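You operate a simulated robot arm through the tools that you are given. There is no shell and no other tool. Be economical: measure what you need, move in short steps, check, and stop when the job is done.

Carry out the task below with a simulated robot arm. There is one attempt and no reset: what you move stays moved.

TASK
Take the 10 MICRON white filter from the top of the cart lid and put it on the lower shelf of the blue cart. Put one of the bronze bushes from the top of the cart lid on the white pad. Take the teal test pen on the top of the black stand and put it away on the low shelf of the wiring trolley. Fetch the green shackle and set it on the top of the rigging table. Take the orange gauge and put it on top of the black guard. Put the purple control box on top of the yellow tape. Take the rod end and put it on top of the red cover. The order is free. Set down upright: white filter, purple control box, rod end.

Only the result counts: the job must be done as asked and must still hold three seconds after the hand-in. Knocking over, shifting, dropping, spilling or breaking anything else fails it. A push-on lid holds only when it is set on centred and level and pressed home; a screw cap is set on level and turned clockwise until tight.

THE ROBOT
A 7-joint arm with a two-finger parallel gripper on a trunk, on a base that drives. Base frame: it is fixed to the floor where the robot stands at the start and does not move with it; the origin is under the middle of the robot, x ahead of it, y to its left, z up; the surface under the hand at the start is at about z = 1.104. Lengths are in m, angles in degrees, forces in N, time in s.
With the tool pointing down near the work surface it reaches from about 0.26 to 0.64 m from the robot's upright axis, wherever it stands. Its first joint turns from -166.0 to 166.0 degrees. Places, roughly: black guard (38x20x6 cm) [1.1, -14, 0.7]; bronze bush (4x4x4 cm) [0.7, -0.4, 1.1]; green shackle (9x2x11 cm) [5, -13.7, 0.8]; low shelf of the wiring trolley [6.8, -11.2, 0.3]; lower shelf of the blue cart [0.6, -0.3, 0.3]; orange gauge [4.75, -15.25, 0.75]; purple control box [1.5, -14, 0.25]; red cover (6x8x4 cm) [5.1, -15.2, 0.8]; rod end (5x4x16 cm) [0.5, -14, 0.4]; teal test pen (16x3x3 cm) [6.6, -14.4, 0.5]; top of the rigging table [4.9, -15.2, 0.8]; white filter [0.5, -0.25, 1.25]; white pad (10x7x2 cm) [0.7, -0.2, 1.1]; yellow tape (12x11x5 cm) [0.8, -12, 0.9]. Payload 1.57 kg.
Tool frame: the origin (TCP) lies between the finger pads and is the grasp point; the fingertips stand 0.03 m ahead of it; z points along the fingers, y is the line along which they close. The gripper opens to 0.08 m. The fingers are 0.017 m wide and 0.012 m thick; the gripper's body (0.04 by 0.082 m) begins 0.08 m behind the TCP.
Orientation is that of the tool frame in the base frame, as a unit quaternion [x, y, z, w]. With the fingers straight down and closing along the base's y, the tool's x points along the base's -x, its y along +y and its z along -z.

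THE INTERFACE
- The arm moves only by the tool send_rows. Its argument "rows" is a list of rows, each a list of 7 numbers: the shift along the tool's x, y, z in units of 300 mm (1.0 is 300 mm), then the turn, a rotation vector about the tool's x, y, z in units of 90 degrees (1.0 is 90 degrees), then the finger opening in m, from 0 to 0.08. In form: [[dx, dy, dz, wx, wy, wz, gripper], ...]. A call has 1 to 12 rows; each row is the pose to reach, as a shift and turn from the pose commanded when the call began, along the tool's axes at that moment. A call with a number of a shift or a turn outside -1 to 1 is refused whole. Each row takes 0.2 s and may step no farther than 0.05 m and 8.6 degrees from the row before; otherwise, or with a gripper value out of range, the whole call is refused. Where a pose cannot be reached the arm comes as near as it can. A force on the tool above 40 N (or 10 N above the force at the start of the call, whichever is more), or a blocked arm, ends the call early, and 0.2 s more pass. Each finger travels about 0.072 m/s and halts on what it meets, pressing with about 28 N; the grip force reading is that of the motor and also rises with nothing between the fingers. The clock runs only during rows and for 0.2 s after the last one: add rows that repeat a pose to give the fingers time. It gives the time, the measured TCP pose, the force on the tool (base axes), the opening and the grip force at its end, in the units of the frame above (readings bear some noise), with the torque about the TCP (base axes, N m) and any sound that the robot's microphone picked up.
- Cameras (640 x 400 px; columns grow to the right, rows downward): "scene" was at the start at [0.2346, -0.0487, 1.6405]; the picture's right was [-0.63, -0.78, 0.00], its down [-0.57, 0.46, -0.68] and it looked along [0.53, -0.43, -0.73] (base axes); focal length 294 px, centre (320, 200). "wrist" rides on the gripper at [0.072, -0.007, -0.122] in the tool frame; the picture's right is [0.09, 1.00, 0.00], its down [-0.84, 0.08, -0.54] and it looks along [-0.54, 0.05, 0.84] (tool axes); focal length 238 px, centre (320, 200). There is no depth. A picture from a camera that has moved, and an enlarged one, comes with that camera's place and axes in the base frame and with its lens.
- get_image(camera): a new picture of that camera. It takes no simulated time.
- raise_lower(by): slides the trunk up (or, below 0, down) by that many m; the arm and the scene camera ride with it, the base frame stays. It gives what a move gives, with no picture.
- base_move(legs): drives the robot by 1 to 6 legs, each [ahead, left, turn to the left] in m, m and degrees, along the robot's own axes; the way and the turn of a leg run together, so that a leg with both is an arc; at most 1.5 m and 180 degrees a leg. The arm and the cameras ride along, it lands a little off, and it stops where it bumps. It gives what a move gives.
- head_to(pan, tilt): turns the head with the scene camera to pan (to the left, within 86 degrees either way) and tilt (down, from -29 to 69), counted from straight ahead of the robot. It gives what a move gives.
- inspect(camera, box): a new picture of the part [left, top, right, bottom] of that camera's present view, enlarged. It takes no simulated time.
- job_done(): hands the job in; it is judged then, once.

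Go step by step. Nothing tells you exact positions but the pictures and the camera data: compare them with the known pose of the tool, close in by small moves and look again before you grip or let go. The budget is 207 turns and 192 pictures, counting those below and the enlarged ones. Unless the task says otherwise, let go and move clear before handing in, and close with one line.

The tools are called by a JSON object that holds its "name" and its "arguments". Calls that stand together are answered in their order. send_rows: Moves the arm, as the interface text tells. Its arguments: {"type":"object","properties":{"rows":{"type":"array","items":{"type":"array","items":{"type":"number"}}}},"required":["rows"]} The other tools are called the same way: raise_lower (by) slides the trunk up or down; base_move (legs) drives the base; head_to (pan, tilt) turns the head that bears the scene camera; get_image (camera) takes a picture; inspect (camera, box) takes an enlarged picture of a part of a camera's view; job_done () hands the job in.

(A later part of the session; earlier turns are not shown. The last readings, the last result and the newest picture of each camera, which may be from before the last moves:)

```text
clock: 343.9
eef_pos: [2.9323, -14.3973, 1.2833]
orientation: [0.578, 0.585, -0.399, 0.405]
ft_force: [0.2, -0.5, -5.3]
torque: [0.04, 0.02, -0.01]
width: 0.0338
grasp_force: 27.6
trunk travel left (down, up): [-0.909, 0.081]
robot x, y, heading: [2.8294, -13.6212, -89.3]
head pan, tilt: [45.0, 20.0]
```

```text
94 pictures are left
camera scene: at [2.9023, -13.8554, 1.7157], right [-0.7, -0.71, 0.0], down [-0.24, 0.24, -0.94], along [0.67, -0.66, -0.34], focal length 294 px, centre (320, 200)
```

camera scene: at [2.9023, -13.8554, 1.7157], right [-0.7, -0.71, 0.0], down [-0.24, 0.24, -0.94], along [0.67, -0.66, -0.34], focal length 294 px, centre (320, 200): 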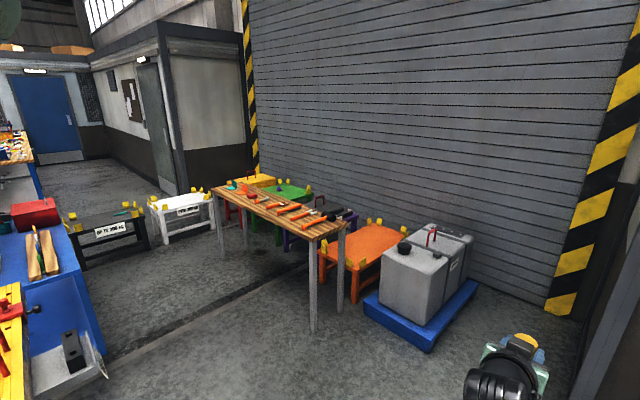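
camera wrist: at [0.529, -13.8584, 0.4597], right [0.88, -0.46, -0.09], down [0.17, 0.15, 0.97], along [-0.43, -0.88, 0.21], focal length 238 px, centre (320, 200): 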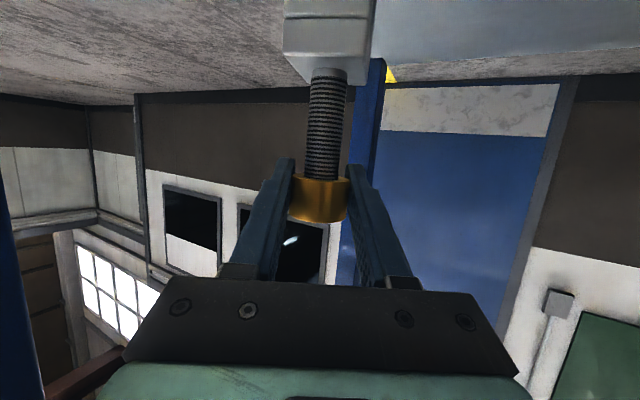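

{"name": "inspect", "arguments": {"camera": "scene", "box": [200, 160, 370, 260]}}

{"name": "inspect", "arguments": {"camera": "scene", "box": [0, 180, 170, 290]}}

```text
3.76 times, centred on (285, 210) of scene
camera zoom: at [2.9023, -13.8554, 1.7157], right [-0.7, -0.71, 0.0], down [-0.24, 0.24, -0.94], along [0.67, -0.66, -0.34], focal length 1106 px, centre (452, 162)
```

zoom: 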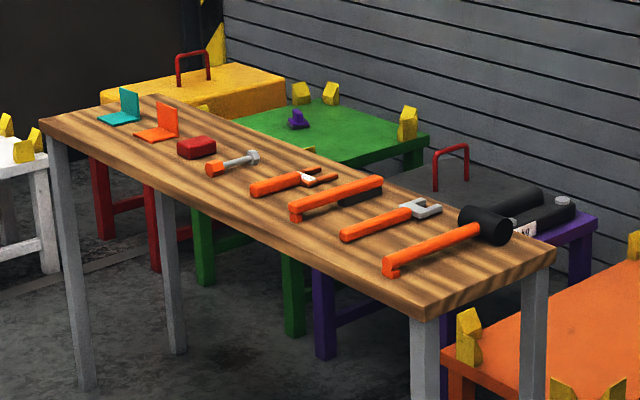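

```text
3.64 times, centred on (85, 235) of scene
camera zoom: at [2.9023, -13.8554, 1.7157], right [-0.7, -0.71, 0.0], down [-0.24, 0.24, -0.94], along [0.67, -0.66, -0.34], focal length 1068 px, centre (1174, 73)
```

zoom: 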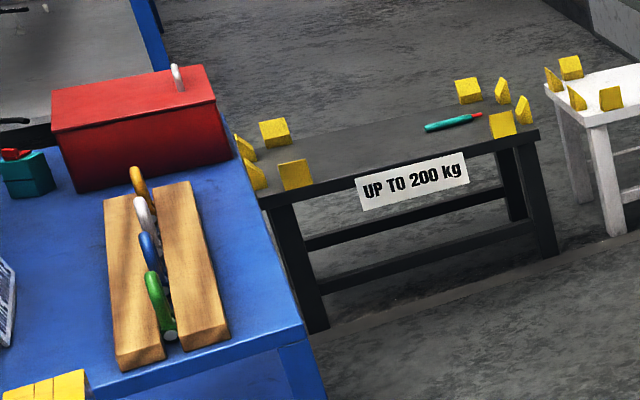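

{"name": "base_move", "arguments": {"legs": [[0.77, 0, -0.7], [0, 1.1, 0], [0, 1.05, 0]]}}

{"name": "head_to", "arguments": {"pan": 0, "tilt": 45}}

{"name": "get_image", "arguments": {"camera": "scene"}}

```text
clock: 358.3
eef_pos: [5.0873, -15.174, 1.2852]
orientation: [0.585, 0.579, -0.404, 0.4]
ft_force: [-0.4, -0.5, -5.5]
torque: [0.04, -0.02, 0.04]
width: 0.0338
grasp_force: 27.6
trunk travel left (down, up): [-0.909, 0.081]
robot x, y, heading: [4.9999, -14.3933, -90.2]
head pan, tilt: [45.0, 20.0]
```

```text
clock: 359.4
eef_pos: [5.0867, -15.1731, 1.284]
orientation: [0.584, 0.579, -0.404, 0.4]
ft_force: [0.1, 0.2, -5.8]
torque: [0.06, 0.0, 0.0]
width: 0.0336
grasp_force: 28.4
trunk travel left (down, up): [-0.909, 0.081]
robot x, y, heading: [5.0005, -14.3939, -90.8]
head pan, tilt: [0.0, 45.0]
```

```text
91 pictures are left
camera scene: at [5.0012, -14.6461, 1.6771], right [-1.0, 0.01, 0.0], down [0.01, 0.71, -0.71], along [-0.01, -0.71, -0.71], focal length 294 px, centre (320, 200)
```

scene: 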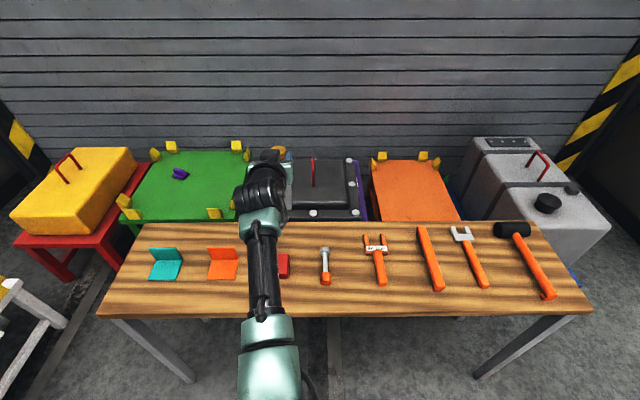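

{"name": "inspect", "arguments": {"camera": "scene", "box": [300, 210, 440, 300]}}

{"name": "inspect", "arguments": {"camera": "scene", "box": [140, 230, 310, 300]}}

```text
4.44 times, centred on (370, 255) of scene
camera zoom: at [5.0012, -14.6461, 1.6771], right [-1.0, 0.01, 0.0], down [0.01, 0.71, -0.71], along [-0.01, -0.71, -0.71], focal length 1305 px, centre (98, -44)
```

zoom: 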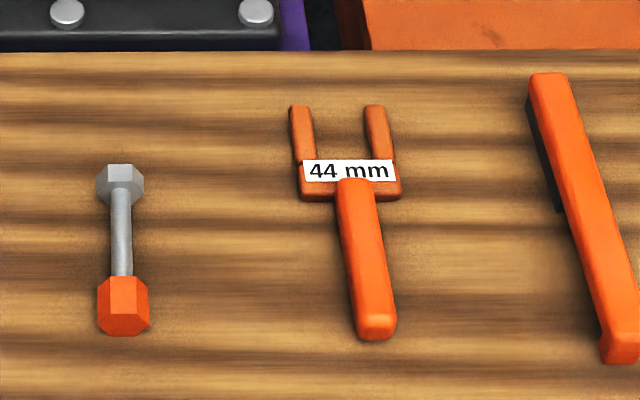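

```text
3.76 times, centred on (225, 265) of scene
camera zoom: at [5.0012, -14.6461, 1.6771], right [-1.0, 0.01, 0.0], down [0.01, 0.71, -0.71], along [-0.01, -0.71, -0.71], focal length 1106 px, centre (678, -45)
```

zoom: 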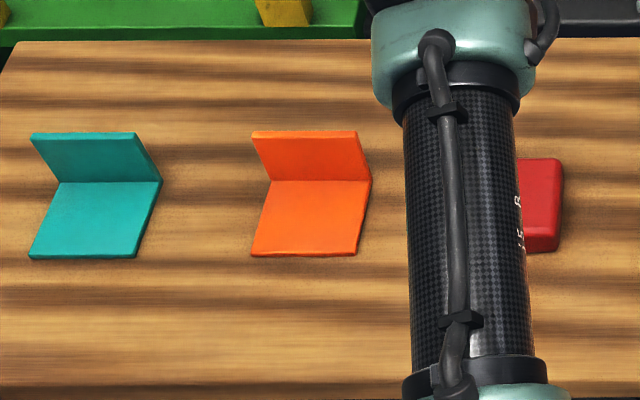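

The orange gauge is the "44 mm" fork gauge at about (4.79, -15.21). I'll shift sideways to see the red cover clearly.

{"name": "base_move", "arguments": {"legs": [[0, 0.25, 0.5]]}}

{"name": "inspect", "arguments": {"camera": "scene", "box": [280, 200, 460, 310]}}

```text
clock: 361.2
eef_pos: [5.3412, -15.1739, 1.2843]
orientation: [0.582, 0.582, -0.402, 0.402]
ft_force: [0.3, -0.5, -4.6]
torque: [0.09, -0.01, -0.02]
width: 0.0339
grasp_force: 28.0
trunk travel left (down, up): [-0.909, 0.081]
robot x, y, heading: [5.2478, -14.3965, -90.2]
head pan, tilt: [0.0, 45.0]
```

```text
3.56 times, centred on (370, 255) of scene
camera zoom: at [5.2494, -14.6469, 1.6771], right [-1.0, 0.0, 0.0], down [0.0, 0.71, -0.71], along [0.0, -0.71, -0.71], focal length 1044 px, centre (142, 4)
```

zoom: 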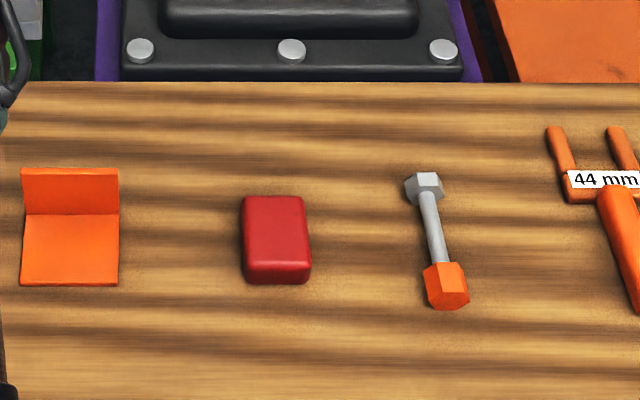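

{"name": "base_move", "arguments": {"legs": [[0, -0.215, 0]]}}

{"name": "raise_lower", "arguments": {"by": -0.2}}

{"name": "get_image", "arguments": {"camera": "wrist"}}

{"name": "get_image", "arguments": {"camera": "scene"}}

```text
clock: 362.9
eef_pos: [5.1361, -15.174, 1.2833]
orientation: [0.58, 0.584, -0.401, 0.403]
ft_force: [0.0, -1.3, -5.4]
torque: [0.07, -0.04, -0.01]
width: 0.0337
grasp_force: 27.8
trunk travel left (down, up): [-0.909, 0.081]
robot x, y, heading: [5.041, -14.395, -89.6]
head pan, tilt: [0.0, 45.0]
```

```text
clock: 365.0
eef_pos: [5.1362, -15.1727, 1.0849]
orientation: [0.58, 0.583, -0.401, 0.403]
ft_force: [0.1, 0.2, -5.0]
torque: [0.05, 0.01, -0.01]
width: 0.0339
grasp_force: 28.5
trunk travel left (down, up): [-0.709, 0.281]
robot x, y, heading: [5.0383, -14.3965, -89.7]
head pan, tilt: [0.0, 45.0]
```

```text
87 pictures are left
camera wrist: at [5.1274, -15.0352, 1.0592], right [1.0, 0.04, -0.09], down [0.08, 0.21, 0.97], along [0.06, -0.98, 0.21], focal length 238 px, centre (320, 200)
```

wrist: 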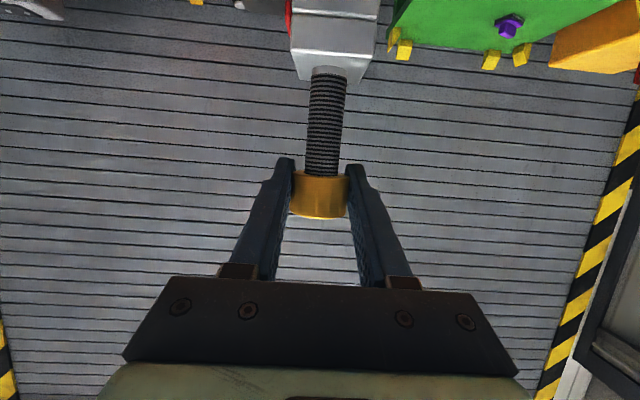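

```text
86 pictures are left
camera scene: at [5.0423, -14.6478, 1.4771], right [-1.0, -0.01, 0.0], down [-0.01, 0.71, -0.71], along [0.01, -0.71, -0.71], focal length 294 px, centre (320, 200)
```

scene: 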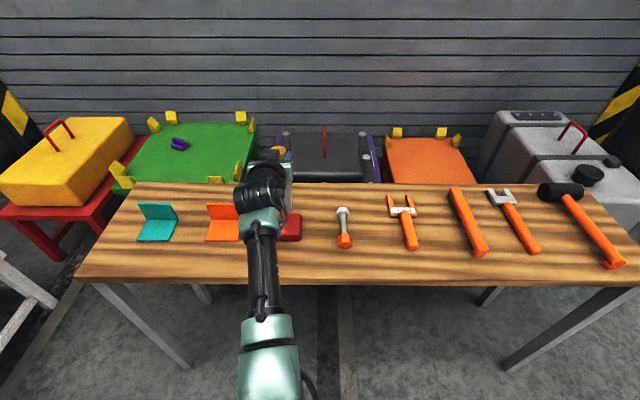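

{"name": "inspect", "arguments": {"camera": "scene", "box": [220, 130, 360, 260]}}

```text
3.08 times, centred on (290, 195) of scene
camera zoom: at [5.0423, -14.6478, 1.4771], right [-1.0, -0.01, 0.0], down [-0.01, 0.71, -0.71], along [0.01, -0.71, -0.71], focal length 904 px, centre (412, 215)
```

zoom: 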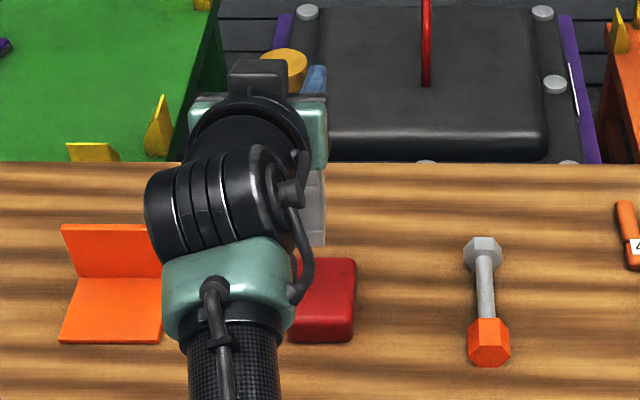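

{"name": "send_rows", "arguments": {"rows": [[-0.019, -0.037, 0.053, 0, 0, 0, 0], [0.06, -0.037, 0.0817, 0, 0, 0, 0], [0.138, -0.037, 0.11, 0, 0, 0, 0], [0.138, -0.037, 0.11, 0, 0, 0, 0]]}}

{"name": "inspect", "arguments": {"camera": "scene", "box": [220, 150, 360, 270]}}

```text
clock: 366.0
eef_pos: [5.1263, -15.1904, 1.0341]
orientation: [0.58, 0.583, -0.401, 0.403]
ft_force: [-0.1, -0.3, -5.3]
torque: [0.04, -0.04, 0.02]
width: 0.034
grasp_force: 27.7
trunk travel left (down, up): [-0.709, 0.281]
robot x, y, heading: [5.0376, -14.3977, -89.3]
head pan, tilt: [0.0, 45.0]
```

```text
3.33 times, centred on (290, 210) of scene
camera zoom: at [5.0423, -14.6476, 1.4771], right [-1.0, -0.01, 0.0], down [-0.01, 0.71, -0.71], along [0.01, -0.71, -0.71], focal length 979 px, centre (420, 167)
```

zoom: 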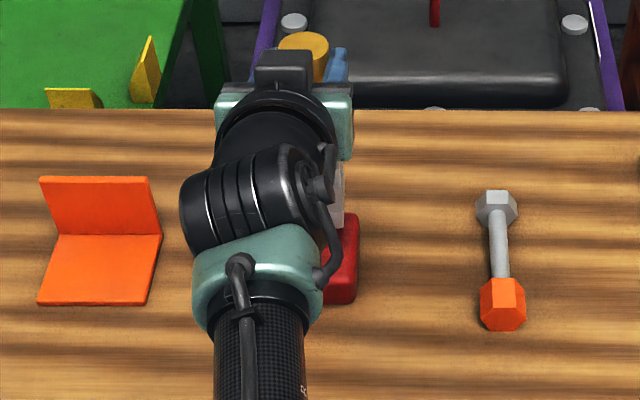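

{"name": "send_rows", "arguments": {"rows": [[0.031, 0, 0.0114, 0, 0, 0, 0], [0.063, 0, 0.0228, 0, 0, 0, 0], [0.094, 0, 0.0342, 0, 0, 0, 0], [0.094, 0, 0.0342, 0, 0, 0, 0]]}}

{"name": "inspect", "arguments": {"camera": "scene", "box": [220, 150, 360, 270]}}

```text
clock: 367.0
eef_pos: [5.1243, -15.1895, 1.008]
orientation: [0.578, 0.583, -0.402, 0.406]
ft_force: [0.2, -1.5, 3.4]
torque: [-0.05, 0.03, -0.03]
width: 0.0337
grasp_force: 28.3
trunk travel left (down, up): [-0.709, 0.281]
robot x, y, heading: [5.0368, -14.3967, -89.5]
head pan, tilt: [0.0, 45.0]
```

```text
3.33 times, centred on (290, 210) of scene
camera zoom: at [5.0421, -14.6466, 1.4775], right [-1.0, -0.01, 0.0], down [-0.01, 0.71, -0.71], along [0.01, -0.71, -0.71], focal length 979 px, centre (420, 167)
```

zoom: 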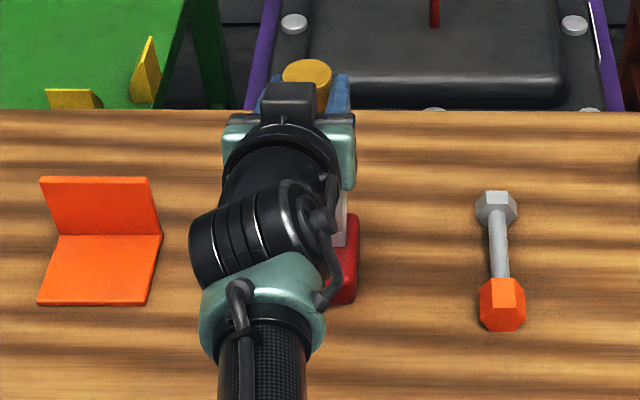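

Contact, but it sits ~1.6 cm too far back on the cover. Lift, shift toward me, and lower again.

{"name": "send_rows", "arguments": {"rows": [[-0.025, 0, -0.009, 0, 0, 0, 0], [-0.044, 0, -0.016, 0, 0, 0, 0], [-0.026, 0.003, -0.066, 0, 0, 0, 0], [-0.026, 0.003, -0.066, 0, 0, 0, 0]]}}

{"name": "inspect", "arguments": {"camera": "scene", "box": [220, 150, 360, 270]}}

{"name": "inspect", "arguments": {"camera": "wrist", "box": [240, 0, 440, 125]}}

```text
clock: 368.0
eef_pos: [5.1259, -15.1737, 1.0176]
orientation: [0.58, 0.584, -0.4, 0.403]
ft_force: [-0.5, -0.2, -4.6]
torque: [0.08, -0.01, -0.04]
width: 0.0337
grasp_force: 28.0
trunk travel left (down, up): [-0.709, 0.281]
robot x, y, heading: [5.0364, -14.3989, -89.6]
head pan, tilt: [0.0, 45.0]
```

```text
3.33 times, centred on (290, 210) of scene
camera zoom: at [5.0423, -14.6481, 1.477], right [-1.0, -0.01, 0.0], down [-0.01, 0.71, -0.71], along [0.01, -0.71, -0.71], focal length 979 px, centre (420, 167)
```

zoom: 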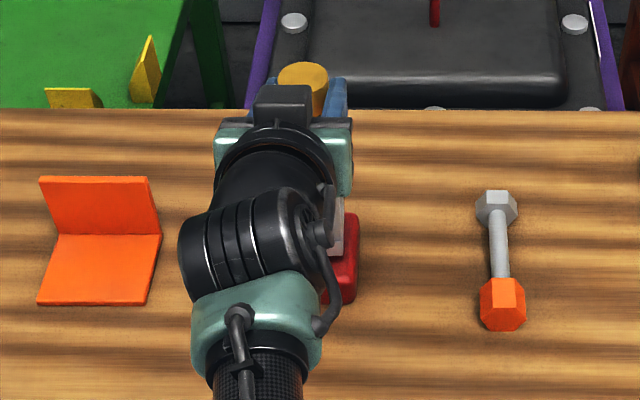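

```text
3.20 times, centred on (340, 62) of wrist
camera zoom: at [5.1174, -15.0359, 0.9935], right [1.0, 0.04, -0.09], down [0.08, 0.21, 0.97], along [0.06, -0.98, 0.21], focal length 763 px, centre (256, 640)
```

zoom: 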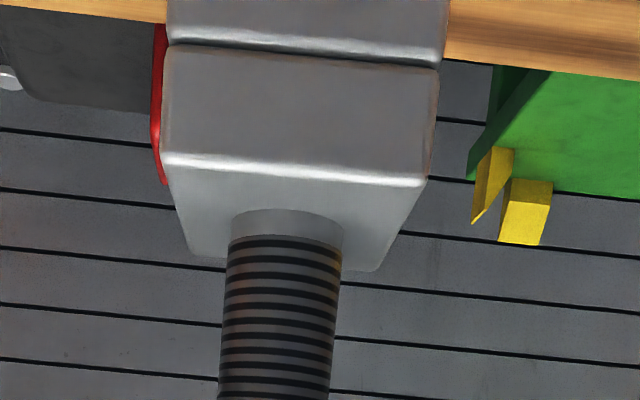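

{"name": "send_rows", "arguments": {"rows": [[0.0063, -0.01, 0.0023, 0, 0, 0, 0], [0.0125, -0.02, 0.0046, 0, 0, 0, 0], [0.0188, -0.02, 0.0068, 0, 0, 0, 0], [0.025, -0.02, 0.0091, 0, 0, 0, 0], [0.031, -0.02, 0.0114, 0, 0, 0, 0], [0.036, -0.02, 0.013, 0, 0, 0, 0], [0.036, -0.02, 0.013, 0, 0, 0, 0]]}}

{"name": "inspect", "arguments": {"camera": "scene", "box": [260, 180, 350, 260]}}

```text
clock: 369.6
eef_pos: [5.1203, -15.1743, 1.0081]
orientation: [0.579, 0.583, -0.401, 0.404]
ft_force: [0.6, 0.2, 0.5]
torque: [0.02, 0.04, 0.07]
width: 0.0338
grasp_force: 27.5
trunk travel left (down, up): [-0.709, 0.281]
robot x, y, heading: [5.0386, -14.3968, -89.7]
head pan, tilt: [0.0, 45.0]
```

```text
5.00 times, centred on (305, 220) of scene
camera zoom: at [5.0422, -14.647, 1.4773], right [-1.0, -0.01, 0.0], down [-0.01, 0.71, -0.71], along [0.01, -0.71, -0.71], focal length 1468 px, centre (395, 100)
```

zoom: 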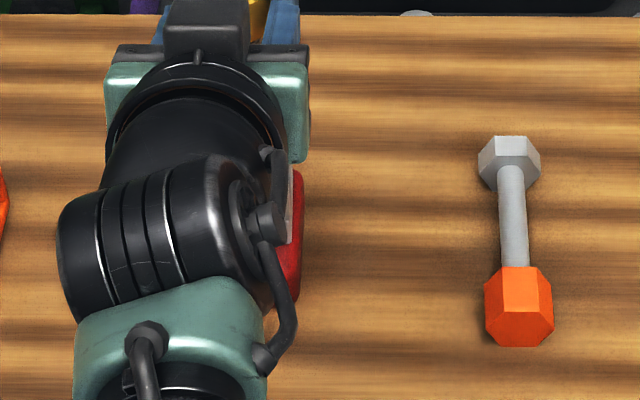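

{"name": "send_rows", "arguments": {"rows": [[0.003, 0, 0.001, 0, 0, 0, 0.0], [0.003, 0, 0.001, 0, 0, 0, 0.04], [0.003, 0, 0.001, 0, 0, 0, 0.05], [0.003, 0, 0.001, 0, 0, 0, 0.065], [0.003, 0, 0.001, 0, 0, 0, 0.065]]}}

{"name": "get_image", "arguments": {"camera": "wrist"}}

```text
clock: 370.8
eef_pos: [5.1195, -15.1736, 1.007]
orientation: [0.58, 0.584, -0.401, 0.404]
ft_force: [-0.5, -0.1, 0.2]
torque: [0.01, 0.02, -0.01]
width: 0.0649
grasp_force: 0.1
trunk travel left (down, up): [-0.709, 0.281]
robot x, y, heading: [5.0365, -14.3991, -89.5]
head pan, tilt: [0.0, 45.0]
```

```text
79 pictures are left
camera wrist: at [5.111, -15.0346, 0.9814], right [1.0, 0.04, -0.09], down [0.08, 0.21, 0.97], along [0.06, -0.98, 0.21], focal length 238 px, centre (320, 200)
```

wrist: 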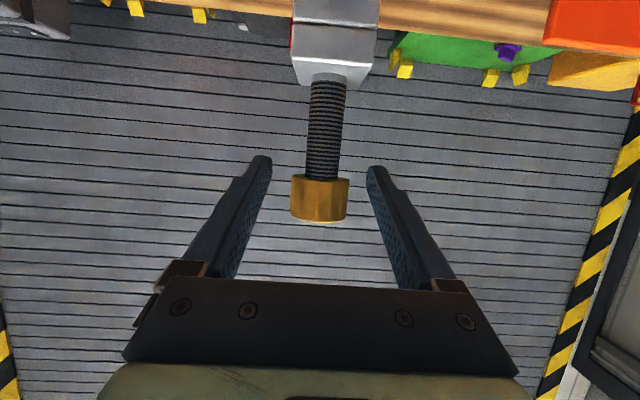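

Rod end stands on the red cover. Retreat, then bring the tool to vertical for the shackle.

{"name": "send_rows", "arguments": {"rows": [[0, 0, -0.13, 0, 0, 0, 0.065], [0, 0, -0.26, 0, 0, 0, 0.065], [0, 0, -0.39, 0, 0, 0, 0.065], [0, 0, -0.52, 0, 0, 0, 0.065]]}}

{"name": "raise_lower", "arguments": {"by": 0.2}}

{"name": "send_rows", "arguments": {"rows": [[0, 0, 0, 0, 0.09, 0, 0.065], [0, 0, 0, 0, 0.18, 0, 0.065], [0, 0, 0, 0, 0.27, 0, 0.065], [0, 0, 0, 0, 0.36, 0, 0.065], [0, 0, 0, 0, 0.45, 0, 0.065], [0, 0, 0, 0, 0.54, 0, 0.065], [0, 0, 0, 0, 0.63, 0, 0.065], [0, 0, 0, 0, 0.71, 0, 0.065], [0, 0, 0, 0, 0.778, 0, 0.065], [0, 0, 0, 0, 0.778, 0, 0.065]]}}

{"name": "get_image", "arguments": {"camera": "scene"}}

```text
clock: 371.8
eef_pos: [5.1176, -15.0264, 1.0594]
orientation: [0.58, 0.583, -0.401, 0.403]
ft_force: [-0.3, 0.1, 0.1]
torque: [-0.02, 0.0, -0.01]
width: 0.0648
grasp_force: 0.1
trunk travel left (down, up): [-0.709, 0.281]
robot x, y, heading: [5.0377, -14.3981, -89.5]
head pan, tilt: [0.0, 45.0]
```

```text
clock: 374.0
eef_pos: [5.1175, -15.0276, 1.2591]
orientation: [0.579, 0.584, -0.401, 0.404]
ft_force: [0.0, 0.0, -0.3]
torque: [-0.01, 0.0, 0.0]
width: 0.0648
grasp_force: 0.0
trunk travel left (down, up): [-0.909, 0.081]
robot x, y, heading: [5.0382, -14.3965, -89.7]
head pan, tilt: [0.0, 45.0]
```

```text
clock: 376.2
eef_pos: [5.1181, -15.0273, 1.2601]
orientation: [0.705, 0.709, 0.004, -0.003]
ft_force: [-0.2, 0.8, -0.4]
torque: [0.04, 0.02, 0.01]
width: 0.0648
grasp_force: 0.1
trunk travel left (down, up): [-0.909, 0.081]
robot x, y, heading: [5.0393, -14.3991, -89.9]
head pan, tilt: [0.0, 45.0]
```

```text
78 pictures are left
camera scene: at [5.0422, -14.6468, 1.6773], right [-1.0, -0.01, 0.0], down [-0.01, 0.71, -0.71], along [0.01, -0.71, -0.71], focal length 294 px, centre (320, 200)
```

scene: 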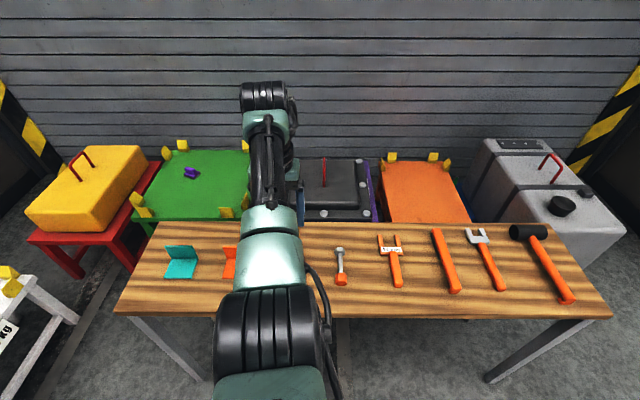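

{"name": "send_rows", "arguments": {"rows": [[0.04, 0, 0, 0, 0, 0.09, 0.065], [0.08, 0, 0, 0, 0, 0.18, 0.065], [0.12, 0, 0, 0, 0, 0.27, 0.065], [0.16, 0, 0, 0, 0, 0.36, 0.065], [0.2, 0, 0, 0, 0, 0.45, 0.065], [0.24, 0, 0, 0, 0, 0.54, 0.065], [0.28, 0, 0, 0, 0, 0.63, 0.065], [0.32, 0, 0, 0, 0, 0.72, 0.065], [0.36, 0, 0, 0, 0, 0.81, 0.065], [0.4, 0, 0, 0, 0, 0.9, 0.065], [0.45, 0, 0, 0, 0, 0.98, 0.065], [0.45, 0, 0, 0, 0, 1.0, 0.065]]}}

{"name": "base_move", "arguments": {"legs": [[0, 0, -90], [0, 0, -90]]}}

{"name": "head_to", "arguments": {"pan": 0, "tilt": 40}}

{"name": "get_image", "arguments": {"camera": "scene"}}

```text
clock: 378.8
eef_pos: [5.117, -14.8919, 1.2612]
orientation: [1.0, 0.001, 0.0, -0.006]
ft_force: [0.3, 0.5, 0.1]
torque: [0.0, 0.03, 0.02]
width: 0.0649
grasp_force: 0.0
trunk travel left (down, up): [-0.909, 0.081]
robot x, y, heading: [5.0411, -14.394, -89.7]
head pan, tilt: [0.0, 45.0]
```

```text
clock: 386.8
eef_pos: [4.9528, -13.9034, 1.2606]
orientation: [-0.008, 1.0, -0.006, 0.0]
ft_force: [0.2, 0.0, 0.2]
torque: [-0.01, -0.01, -0.01]
width: 0.0648
grasp_force: 0.2
trunk travel left (down, up): [-0.909, 0.081]
robot x, y, heading: [5.0422, -14.3986, 91.2]
head pan, tilt: [0.0, 45.0]
```

```text
clock: 387.5
eef_pos: [4.9527, -13.9036, 1.2613]
orientation: [-0.008, 1.0, -0.006, 0.0]
ft_force: [-0.4, 0.2, 0.4]
torque: [-0.01, -0.01, -0.02]
width: 0.065
grasp_force: 0.0
trunk travel left (down, up): [-0.909, 0.081]
robot x, y, heading: [5.0368, -14.3965, 90.9]
head pan, tilt: [0.0, 40.0]
```

```text
77 pictures are left
camera scene: at [5.0361, -14.1407, 1.6845], right [1.0, 0.02, 0.0], down [0.01, -0.64, -0.77], along [-0.01, 0.77, -0.64], focal length 294 px, centre (320, 200)
```

scene: 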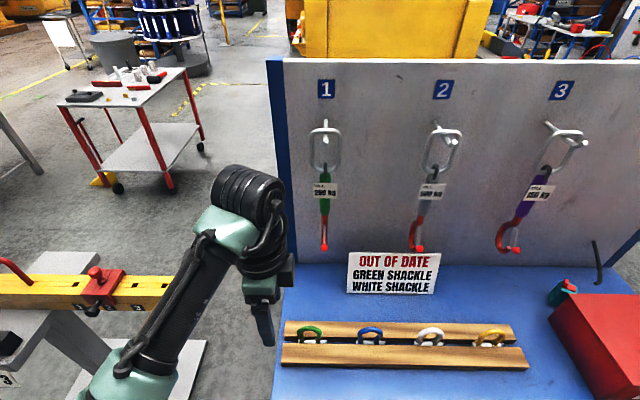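

{"name": "inspect", "arguments": {"camera": "scene", "box": [270, 300, 400, 380]}}

```text
4.92 times, centred on (335, 340) of scene
camera zoom: at [5.0361, -14.1407, 1.6845], right [1.0, 0.02, 0.0], down [0.01, -0.64, -0.77], along [-0.01, 0.77, -0.64], focal length 1446 px, centre (246, -489)
```

zoom: 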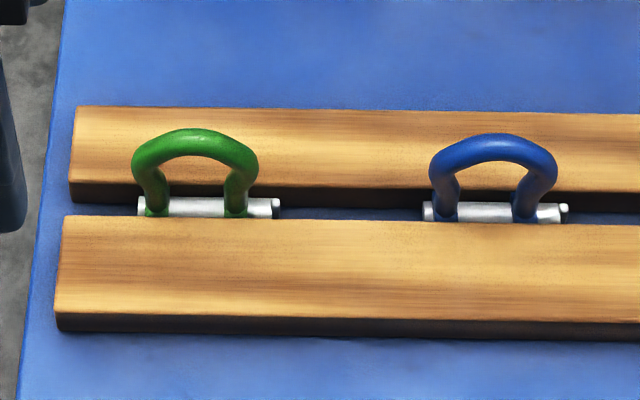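

{"name": "base_move", "arguments": {"legs": [[0.1, 0, -0.9]]}}

{"name": "raise_lower", "arguments": {"by": -0.2}}

{"name": "get_image", "arguments": {"camera": "wrist"}}

```text
clock: 388.6
eef_pos: [4.96, -13.8032, 1.2603]
orientation: [0.0, 1.0, -0.006, 0.0]
ft_force: [-0.3, 0.5, -0.3]
torque: [0.0, 0.0, 0.0]
width: 0.0649
grasp_force: 0.0
trunk travel left (down, up): [-0.909, 0.081]
robot x, y, heading: [5.0361, -14.3012, 90.1]
head pan, tilt: [0.0, 40.0]
```

```text
clock: 390.8
eef_pos: [4.9597, -13.8029, 1.0609]
orientation: [0.0, 1.0, -0.005, 0.0]
ft_force: [0.2, -0.7, 0.6]
torque: [0.0, 0.04, -0.02]
width: 0.0649
grasp_force: 0.1
trunk travel left (down, up): [-0.709, 0.281]
robot x, y, heading: [5.0376, -14.2984, 90.2]
head pan, tilt: [0.0, 40.0]
```

```text
75 pictures are left
camera wrist: at [4.8875, -13.8092, 1.1827], right [-0.09, 1.0, -0.01], down [0.84, 0.08, 0.54], along [0.54, 0.04, -0.84], focal length 238 px, centre (320, 200)
```

wrist: 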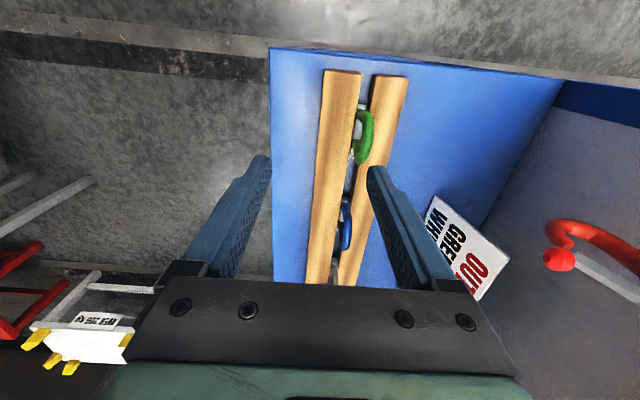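

{"name": "inspect", "arguments": {"camera": "wrist", "box": [310, 60, 430, 190]}}

```text
3.08 times, centred on (370, 125) of wrist
camera zoom: at [4.8875, -13.8092, 1.1827], right [-0.09, 1.0, -0.01], down [0.84, 0.08, 0.54], along [0.54, 0.04, -0.84], focal length 733 px, centre (166, 431)
```

zoom: 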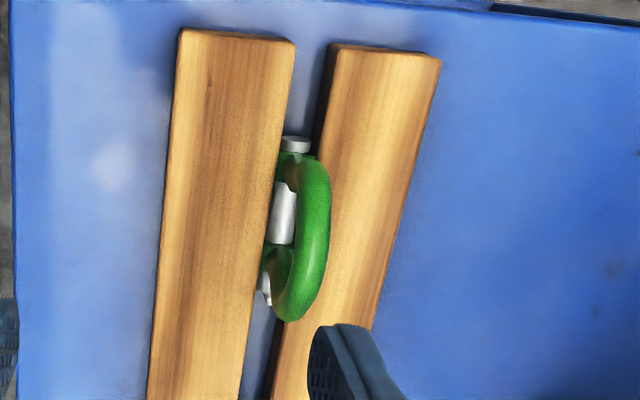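

{"name": "send_rows", "arguments": {"rows": [[-0.028, 0.07, 0.05, 0, 0, 0, 0.065], [-0.056, 0.14, 0.1, 0, 0, 0, 0.065], [-0.083, 0.207, 0.2, 0, 0, 0, 0.065], [-0.083, 0.207, 0.2, 0, 0, 0, 0.065]]}}

{"name": "inspect", "arguments": {"camera": "wrist", "box": [230, 50, 430, 190]}}

{"name": "get_image", "arguments": {"camera": "scene"}}

```text
clock: 391.8
eef_pos: [4.9867, -13.742, 0.9997]
orientation: [0.0, 1.0, -0.005, 0.0]
ft_force: [0.6, -0.2, 0.5]
torque: [0.03, 0.01, -0.01]
width: 0.065
grasp_force: 0.0
trunk travel left (down, up): [-0.709, 0.281]
robot x, y, heading: [5.0396, -14.2959, 89.9]
head pan, tilt: [0.0, 40.0]
```

```text
2.86 times, centred on (330, 120) of wrist
camera zoom: at [4.914, -13.7482, 1.1215], right [-0.09, 1.0, -0.01], down [0.84, 0.08, 0.54], along [0.54, 0.04, -0.84], focal length 681 px, centre (291, 429)
```

zoom: 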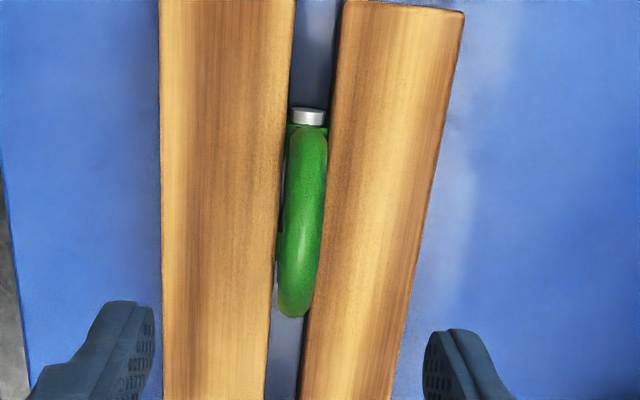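

```text
72 pictures are left
camera scene: at [5.039, -14.0427, 1.4846], right [1.0, 0.0, 0.0], down [0.0, -0.64, -0.77], along [0.0, 0.77, -0.64], focal length 294 px, centre (320, 200)
```

scene: 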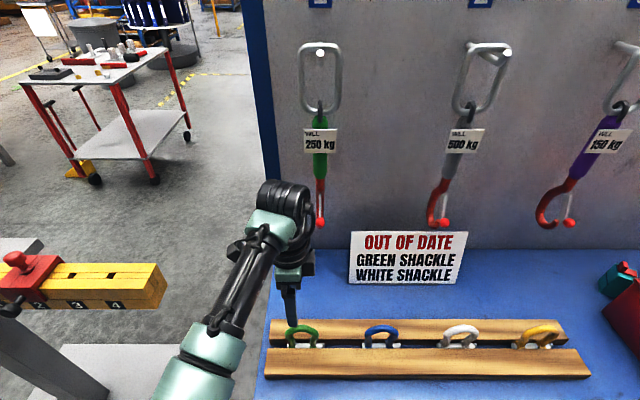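

{"name": "send_rows", "arguments": {"rows": [[-0.02, 0.01, 0.1, 0, 0, 0, 0.065], [-0.02, 0.01, 0.2, 0, 0, 0, 0.055], [-0.02, 0.01, 0.3, 0, 0, 0, 0.05], [-0.02, 0.01, 0.37, 0, 0, 0, 0.05], [-0.02, 0.01, 0.37, 0, 0, 0, 0.05]]}}

{"name": "inspect", "arguments": {"camera": "scene", "box": [250, 280, 350, 370]}}

```text
clock: 393.0
eef_pos: [4.9924, -13.739, 0.8888]
orientation: [0.0, 1.0, -0.006, 0.0]
ft_force: [1.0, 0.2, -0.3]
torque: [0.03, -0.01, 0.02]
width: 0.0499
grasp_force: 0.1
trunk travel left (down, up): [-0.709, 0.281]
robot x, y, heading: [5.0362, -14.2993, 89.8]
head pan, tilt: [0.0, 40.0]
```

```text
4.44 times, centred on (300, 325) of scene
camera zoom: at [5.0393, -14.0422, 1.4845], right [1.0, 0.0, 0.0], down [0.0, -0.64, -0.77], along [0.0, 0.77, -0.64], focal length 1305 px, centre (409, -356)
```

zoom: 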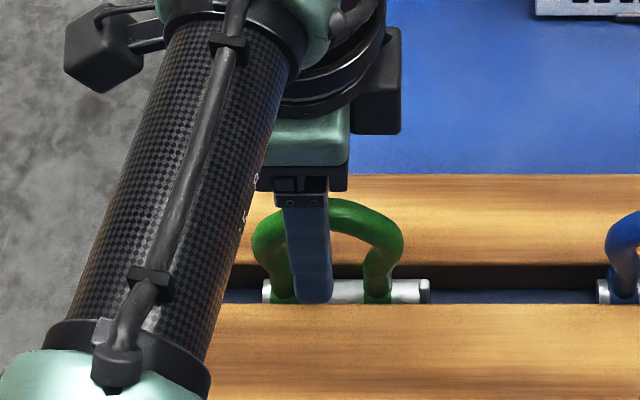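

{"name": "send_rows", "arguments": {"rows": [[-0.02, 0, 0.015, 0, 0, 0, 0.05], [-0.02, 0, 0.015, 0, 0, 0, 0.03], [-0.02, 0, 0.015, 0, 0, 0, 0.01], [-0.02, 0, 0.015, 0, 0, 0, 0.0], [-0.02, 0, 0.015, 0, 0, 0, 0.0]]}}

{"name": "send_rows", "arguments": {"rows": [[0, 0, -0.1, 0, 0, 0, 0], [0, 0, -0.2, 0, 0, 0, 0], [0, 0, -0.35, 0, 0, 0, 0], [0, 0, -0.5, 0, 0, 0, 0], [0, 0, -0.5, 0, 0, 0, 0]]}}

{"name": "get_image", "arguments": {"camera": "wrist"}}

```text
clock: 394.2
eef_pos: [4.9969, -13.74, 0.8845]
orientation: [0.0, 1.0, -0.006, 0.0]
ft_force: [0.6, 1.1, 0.5]
torque: [-0.01, -0.03, 0.03]
width: 0.0145
grasp_force: 28.0
trunk travel left (down, up): [-0.709, 0.281]
robot x, y, heading: [5.0365, -14.2982, 89.9]
head pan, tilt: [0.0, 40.0]
```

```text
clock: 395.4
eef_pos: [4.9962, -13.736, 1.0328]
orientation: [0.0, 1.0, -0.006, 0.001]
ft_force: [0.4, -0.1, -3.6]
torque: [0.01, 0.03, 0.03]
width: 0.0141
grasp_force: 28.2
trunk travel left (down, up): [-0.709, 0.281]
robot x, y, heading: [5.0375, -14.3002, 90.1]
head pan, tilt: [0.0, 40.0]
```

```text
70 pictures are left
camera wrist: at [4.9234, -13.7418, 1.1547], right [-0.09, 1.0, -0.01], down [0.84, 0.08, 0.54], along [0.54, 0.04, -0.84], focal length 238 px, centre (320, 200)
```

wrist: 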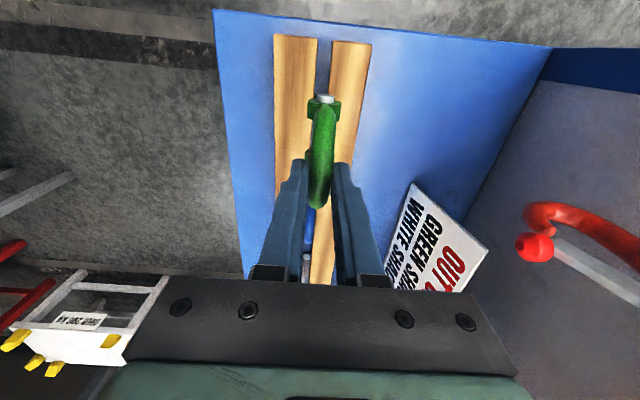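

Shackle is held. Now turn back to the rigging table.

{"name": "raise_lower", "arguments": {"by": 0.2}}

{"name": "base_move", "arguments": {"legs": [[-0.12, 0, 0], [0, 0, 90], [0, 0, 90], [0, 0.11, 0]]}}

{"name": "head_to", "arguments": {"pan": 0, "tilt": 45}}

{"name": "get_image", "arguments": {"camera": "scene"}}

```text
clock: 397.6
eef_pos: [4.9972, -13.7348, 1.2327]
orientation: [0.0, 1.0, -0.006, 0.0]
ft_force: [-0.8, 0.5, -3.7]
torque: [-0.05, 0.03, 0.03]
width: 0.0145
grasp_force: 28.0
trunk travel left (down, up): [-0.909, 0.081]
robot x, y, heading: [5.0367, -14.2992, 90.1]
head pan, tilt: [0.0, 40.0]
```

```text
clock: 407.2
eef_pos: [5.1779, -14.9836, 1.233]
orientation: [1.0, -0.006, 0.001, -0.006]
ft_force: [-0.5, 0.0, -3.1]
torque: [-0.03, -0.01, 0.01]
width: 0.0145
grasp_force: 28.5
trunk travel left (down, up): [-0.909, 0.081]
robot x, y, heading: [5.1447, -14.4195, -90.7]
head pan, tilt: [0.0, 40.0]
```

```text
clock: 407.9
eef_pos: [5.1785, -14.9829, 1.233]
orientation: [1.0, -0.007, 0.0, -0.007]
ft_force: [-1.0, -1.2, -3.2]
torque: [0.03, -0.01, -0.04]
width: 0.014
grasp_force: 27.7
trunk travel left (down, up): [-0.909, 0.081]
robot x, y, heading: [5.1461, -14.4248, -90.7]
head pan, tilt: [0.0, 45.0]
```

```text
69 pictures are left
camera scene: at [5.1459, -14.6703, 1.6772], right [-1.0, 0.01, 0.0], down [0.01, 0.71, -0.71], along [-0.01, -0.71, -0.71], focal length 294 px, centre (320, 200)
```

scene: 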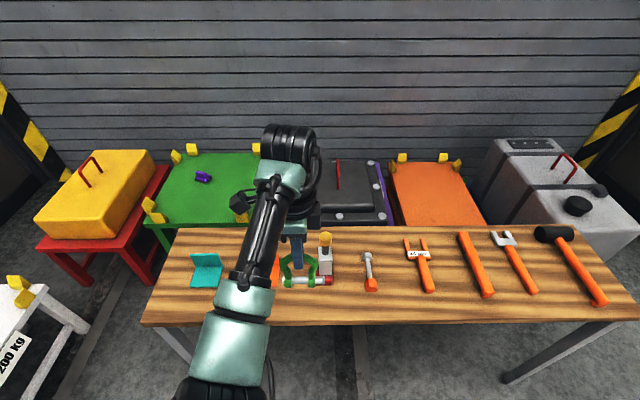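

{"name": "base_move", "arguments": {"legs": [[0, 0.06, 0.7], [0.215, 0, 0]]}}

{"name": "raise_lower", "arguments": {"by": -0.2}}

{"name": "get_image", "arguments": {"camera": "scene"}}

{"name": "get_image", "arguments": {"camera": "wrist"}}

```text
clock: 410.1
eef_pos: [5.2458, -15.1955, 1.2335]
orientation: [1.0, -0.001, 0.0, -0.006]
ft_force: [0.4, 1.1, -3.5]
torque: [0.01, 0.0, -0.01]
width: 0.0146
grasp_force: 28.2
trunk travel left (down, up): [-0.909, 0.081]
robot x, y, heading: [5.209, -14.6327, -89.9]
head pan, tilt: [0.0, 45.0]
```

```text
clock: 412.3
eef_pos: [5.2458, -15.1976, 1.0323]
orientation: [1.0, -0.002, 0.0, -0.006]
ft_force: [0.1, 0.2, -2.9]
torque: [0.01, -0.02, 0.05]
width: 0.0144
grasp_force: 28.1
trunk travel left (down, up): [-0.709, 0.281]
robot x, y, heading: [5.2115, -14.6321, -90.0]
head pan, tilt: [0.0, 45.0]
```

```text
68 pictures are left
camera scene: at [5.2087, -14.8845, 1.4772], right [-1.0, 0.0, 0.0], down [0.0, 0.71, -0.71], along [0.0, -0.71, -0.71], focal length 294 px, centre (320, 200)
```

scene: 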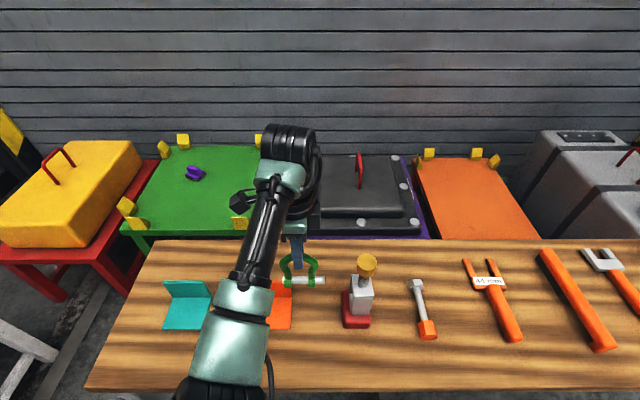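

```text
67 pictures are left
camera wrist: at [5.3156, -15.1929, 1.1546], right [0.09, -1.0, -0.01], down [-0.84, -0.08, 0.54], along [-0.54, -0.04, -0.84], focal length 238 px, centre (320, 200)
```

wrist: 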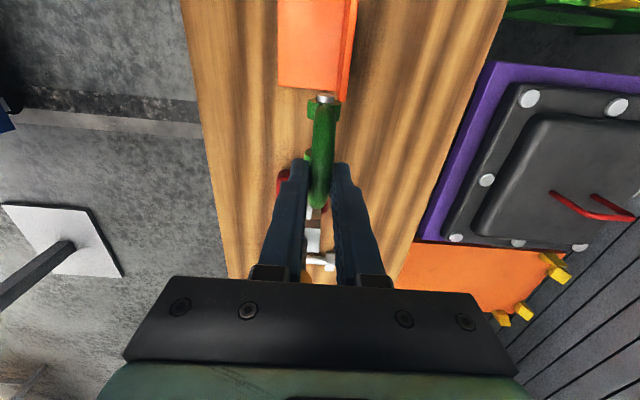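

The gap here is too narrow; the gap between bolt and gauge (x≈4.885) is better. Raise and shift right.

{"name": "raise_lower", "arguments": {"by": 0.2}}

{"name": "base_move", "arguments": {"legs": [[0, -0.358, 0]]}}

{"name": "raise_lower", "arguments": {"by": -0.2}}

{"name": "get_image", "arguments": {"camera": "scene"}}

{"name": "get_image", "arguments": {"camera": "wrist"}}

```text
clock: 414.5
eef_pos: [5.245, -15.1972, 1.2326]
orientation: [1.0, -0.002, 0.001, -0.006]
ft_force: [-0.4, -0.5, -3.3]
torque: [-0.03, -0.03, -0.02]
width: 0.0144
grasp_force: 28.6
trunk travel left (down, up): [-0.909, 0.081]
robot x, y, heading: [5.204, -14.6353, -90.1]
head pan, tilt: [0.0, 45.0]
```

```text
clock: 416.8
eef_pos: [4.8909, -15.1964, 1.2333]
orientation: [1.0, 0.002, 0.0, -0.006]
ft_force: [0.1, -0.4, -3.7]
torque: [0.03, -0.02, 0.02]
width: 0.0145
grasp_force: 28.0
trunk travel left (down, up): [-0.909, 0.081]
robot x, y, heading: [4.8482, -14.6324, -89.8]
head pan, tilt: [0.0, 45.0]
```

```text
clock: 418.9
eef_pos: [4.8911, -15.198, 1.0326]
orientation: [1.0, 0.002, 0.0, -0.005]
ft_force: [0.4, -1.0, -3.0]
torque: [-0.02, 0.01, 0.01]
width: 0.0146
grasp_force: 27.8
trunk travel left (down, up): [-0.709, 0.281]
robot x, y, heading: [4.8483, -14.6363, -89.7]
head pan, tilt: [0.0, 45.0]
```

```text
66 pictures are left
camera scene: at [4.853, -14.8847, 1.4772], right [-1.0, 0.0, 0.0], down [0.0, 0.71, -0.71], along [0.0, -0.71, -0.71], focal length 294 px, centre (320, 200)
```

scene: 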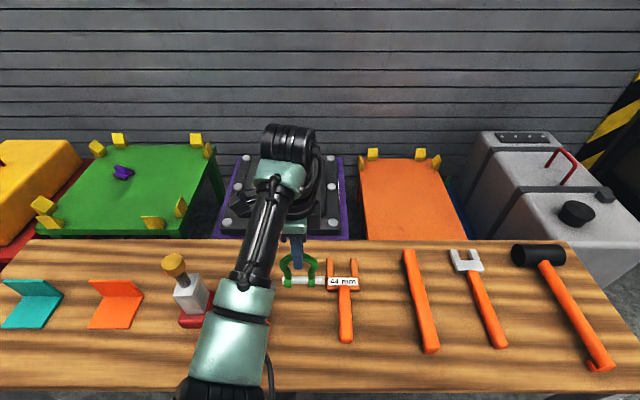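

```text
65 pictures are left
camera wrist: at [4.9619, -15.1924, 1.1545], right [0.09, -1.0, -0.01], down [-0.84, -0.09, 0.54], along [-0.54, -0.04, -0.84], focal length 238 px, centre (320, 200)
```

wrist: 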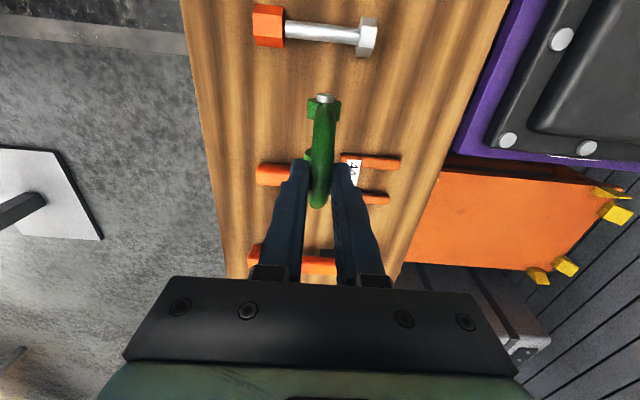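

Well centred in the gap (±14 mm). Lowering.

{"name": "send_rows", "arguments": {"rows": [[0, 0, 0.1, 0, 0, 0, 0], [0, 0, 0.2, 0, 0, 0, 0], [0, 0, 0.29, 0, 0, 0, 0], [0, 0, 0.32, 0, 0, 0, 0], [0, 0, 0.335, 0, 0, 0, 0], [0, 0, 0.345, 0, 0, 0, 0], [0, 0, 0.355, 0, 0, 0, 0], [0, 0, 0.365, 0, 0, 0, 0], [0, 0, 0.365, 0, 0, 0, 0]]}}

{"name": "get_image", "arguments": {"camera": "wrist"}}

```text
clock: 420.9
eef_pos: [4.892, -15.1962, 0.9265]
orientation: [1.0, 0.001, 0.001, -0.002]
ft_force: [-0.8, -2.9, 27.4]
torque: [-0.03, 0.0, 0.0]
width: 0.0143
grasp_force: 28.1
trunk travel left (down, up): [-0.709, 0.281]
robot x, y, heading: [4.8504, -14.634, -89.7]
head pan, tilt: [0.0, 45.0]
```

```text
64 pictures are left
camera wrist: at [4.9619, -15.1904, 1.0489], right [0.09, -1.0, 0.0], down [-0.84, -0.08, 0.54], along [-0.54, -0.05, -0.84], focal length 238 px, centre (320, 200)
```

wrist: 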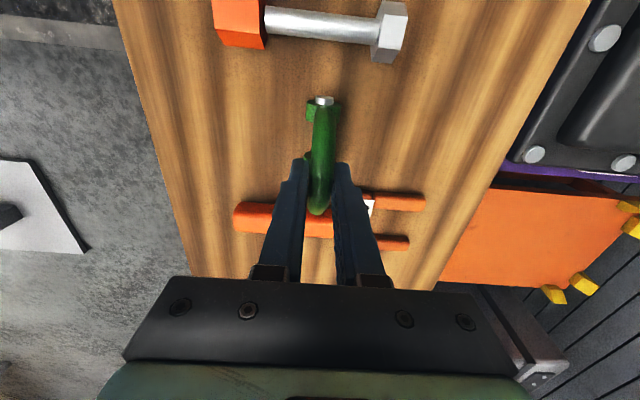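

{"name": "send_rows", "arguments": {"rows": [[0, 0, -0.006, 0, 0, 0, 0], [0, 0, -0.01, 0, 0, 0, 0], [0, 0, -0.01, 0, 0, 0, 0]]}}

{"name": "send_rows", "arguments": {"rows": [[0, 0, 0, 0, 0, 0, 0.02], [0, 0, 0, 0, 0, 0, 0.025], [0, 0, 0, 0, 0, 0, 0.03], [0, 0, 0, 0, 0, 0, 0.035], [0, 0, 0, 0, 0, 0, 0.04], [0, 0, 0, 0, 0, 0, 0.045]]}}

{"name": "get_image", "arguments": {"camera": "wrist"}}

```text
clock: 421.7
eef_pos: [4.892, -15.1951, 0.9269]
orientation: [1.0, 0.002, 0.0, -0.005]
ft_force: [0.1, -3.2, 18.4]
torque: [-0.07, -0.16, -0.04]
width: 0.0142
grasp_force: 28.2
trunk travel left (down, up): [-0.709, 0.281]
robot x, y, heading: [4.8491, -14.6361, -89.8]
head pan, tilt: [0.0, 45.0]
```

```text
clock: 423.1
eef_pos: [4.8917, -15.1952, 0.9258]
orientation: [1.0, 0.002, 0.0, -0.006]
ft_force: [-0.6, 0.2, 0.1]
torque: [-0.01, -0.01, -0.02]
width: 0.045
grasp_force: 0.0
trunk travel left (down, up): [-0.709, 0.281]
robot x, y, heading: [4.8535, -14.6349, -89.9]
head pan, tilt: [0.0, 45.0]
```

```text
63 pictures are left
camera wrist: at [4.962, -15.1912, 1.0479], right [0.09, -1.0, -0.01], down [-0.84, -0.09, 0.54], along [-0.54, -0.04, -0.84], focal length 238 px, centre (320, 200)
```

wrist: 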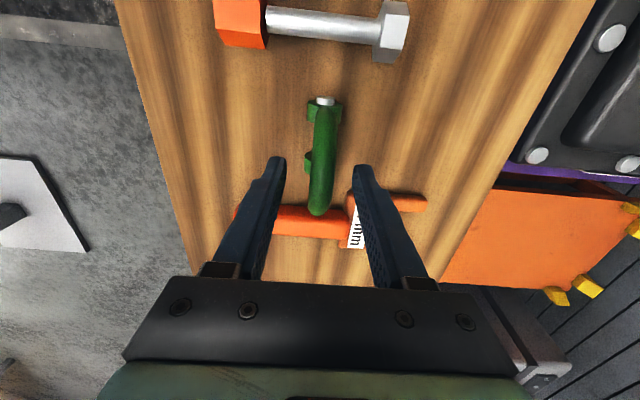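

Shackle stands on the table by itself. Retreat upward and go for the teal pen on the black stand.

{"name": "send_rows", "arguments": {"rows": [[0, 0, -0.12, 0, 0, 0, 0.05], [0, 0, -0.25, 0, 0, 0, 0.06], [0, 0, -0.4, 0, 0, 0, 0.06]]}}

{"name": "raise_lower", "arguments": {"by": 0.2}}

{"name": "base_move", "arguments": {"legs": [[-0.2, 0, 0], [0, 0, 90], [0.85, 0, 0]]}}

{"name": "head_to", "arguments": {"pan": 0, "tilt": 50}}

{"name": "get_image", "arguments": {"camera": "scene"}}

```text
clock: 423.9
eef_pos: [4.8937, -15.199, 1.0472]
orientation: [1.0, 0.001, 0.0, -0.006]
ft_force: [0.5, -0.4, -0.4]
torque: [-0.02, 0.01, -0.01]
width: 0.0601
grasp_force: 0.1
trunk travel left (down, up): [-0.709, 0.281]
robot x, y, heading: [4.8487, -14.6342, -89.8]
head pan, tilt: [0.0, 45.0]
```

```text
clock: 426.1
eef_pos: [4.8935, -15.1986, 1.2466]
orientation: [1.0, 0.001, 0.0, -0.006]
ft_force: [-0.1, 0.4, -0.5]
torque: [-0.04, -0.01, -0.01]
width: 0.0602
grasp_force: 0.1
trunk travel left (down, up): [-0.909, 0.081]
robot x, y, heading: [4.8472, -14.6284, -90.0]
head pan, tilt: [0.0, 45.0]
```

```text
clock: 435.6
eef_pos: [6.2643, -14.3922, 1.248]
orientation: [0.708, 0.706, -0.004, -0.005]
ft_force: [0.2, -0.5, 0.0]
torque: [0.01, -0.02, 0.04]
width: 0.0602
grasp_force: 0.1
trunk travel left (down, up): [-0.909, 0.081]
robot x, y, heading: [5.6989, -14.4316, -0.0]
head pan, tilt: [0.0, 45.0]
```

```text
clock: 436.3
eef_pos: [6.2643, -14.3903, 1.2465]
orientation: [0.709, 0.706, -0.004, -0.004]
ft_force: [0.6, 0.0, 0.0]
torque: [0.0, 0.0, 0.03]
width: 0.0601
grasp_force: 0.1
trunk travel left (down, up): [-0.909, 0.081]
robot x, y, heading: [5.7006, -14.4296, -0.2]
head pan, tilt: [0.0, 50.0]
```

```text
62 pictures are left
camera scene: at [5.949, -14.4318, 1.6703], right [0.0, -1.0, 0.0], down [-0.77, 0.0, -0.64], along [0.64, 0.0, -0.77], focal length 294 px, centre (320, 200)
```

scene: 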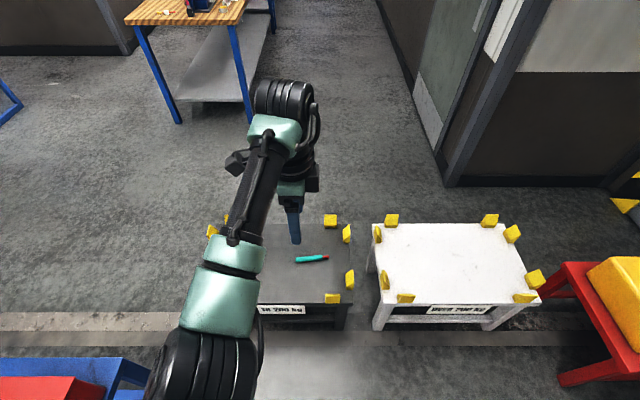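

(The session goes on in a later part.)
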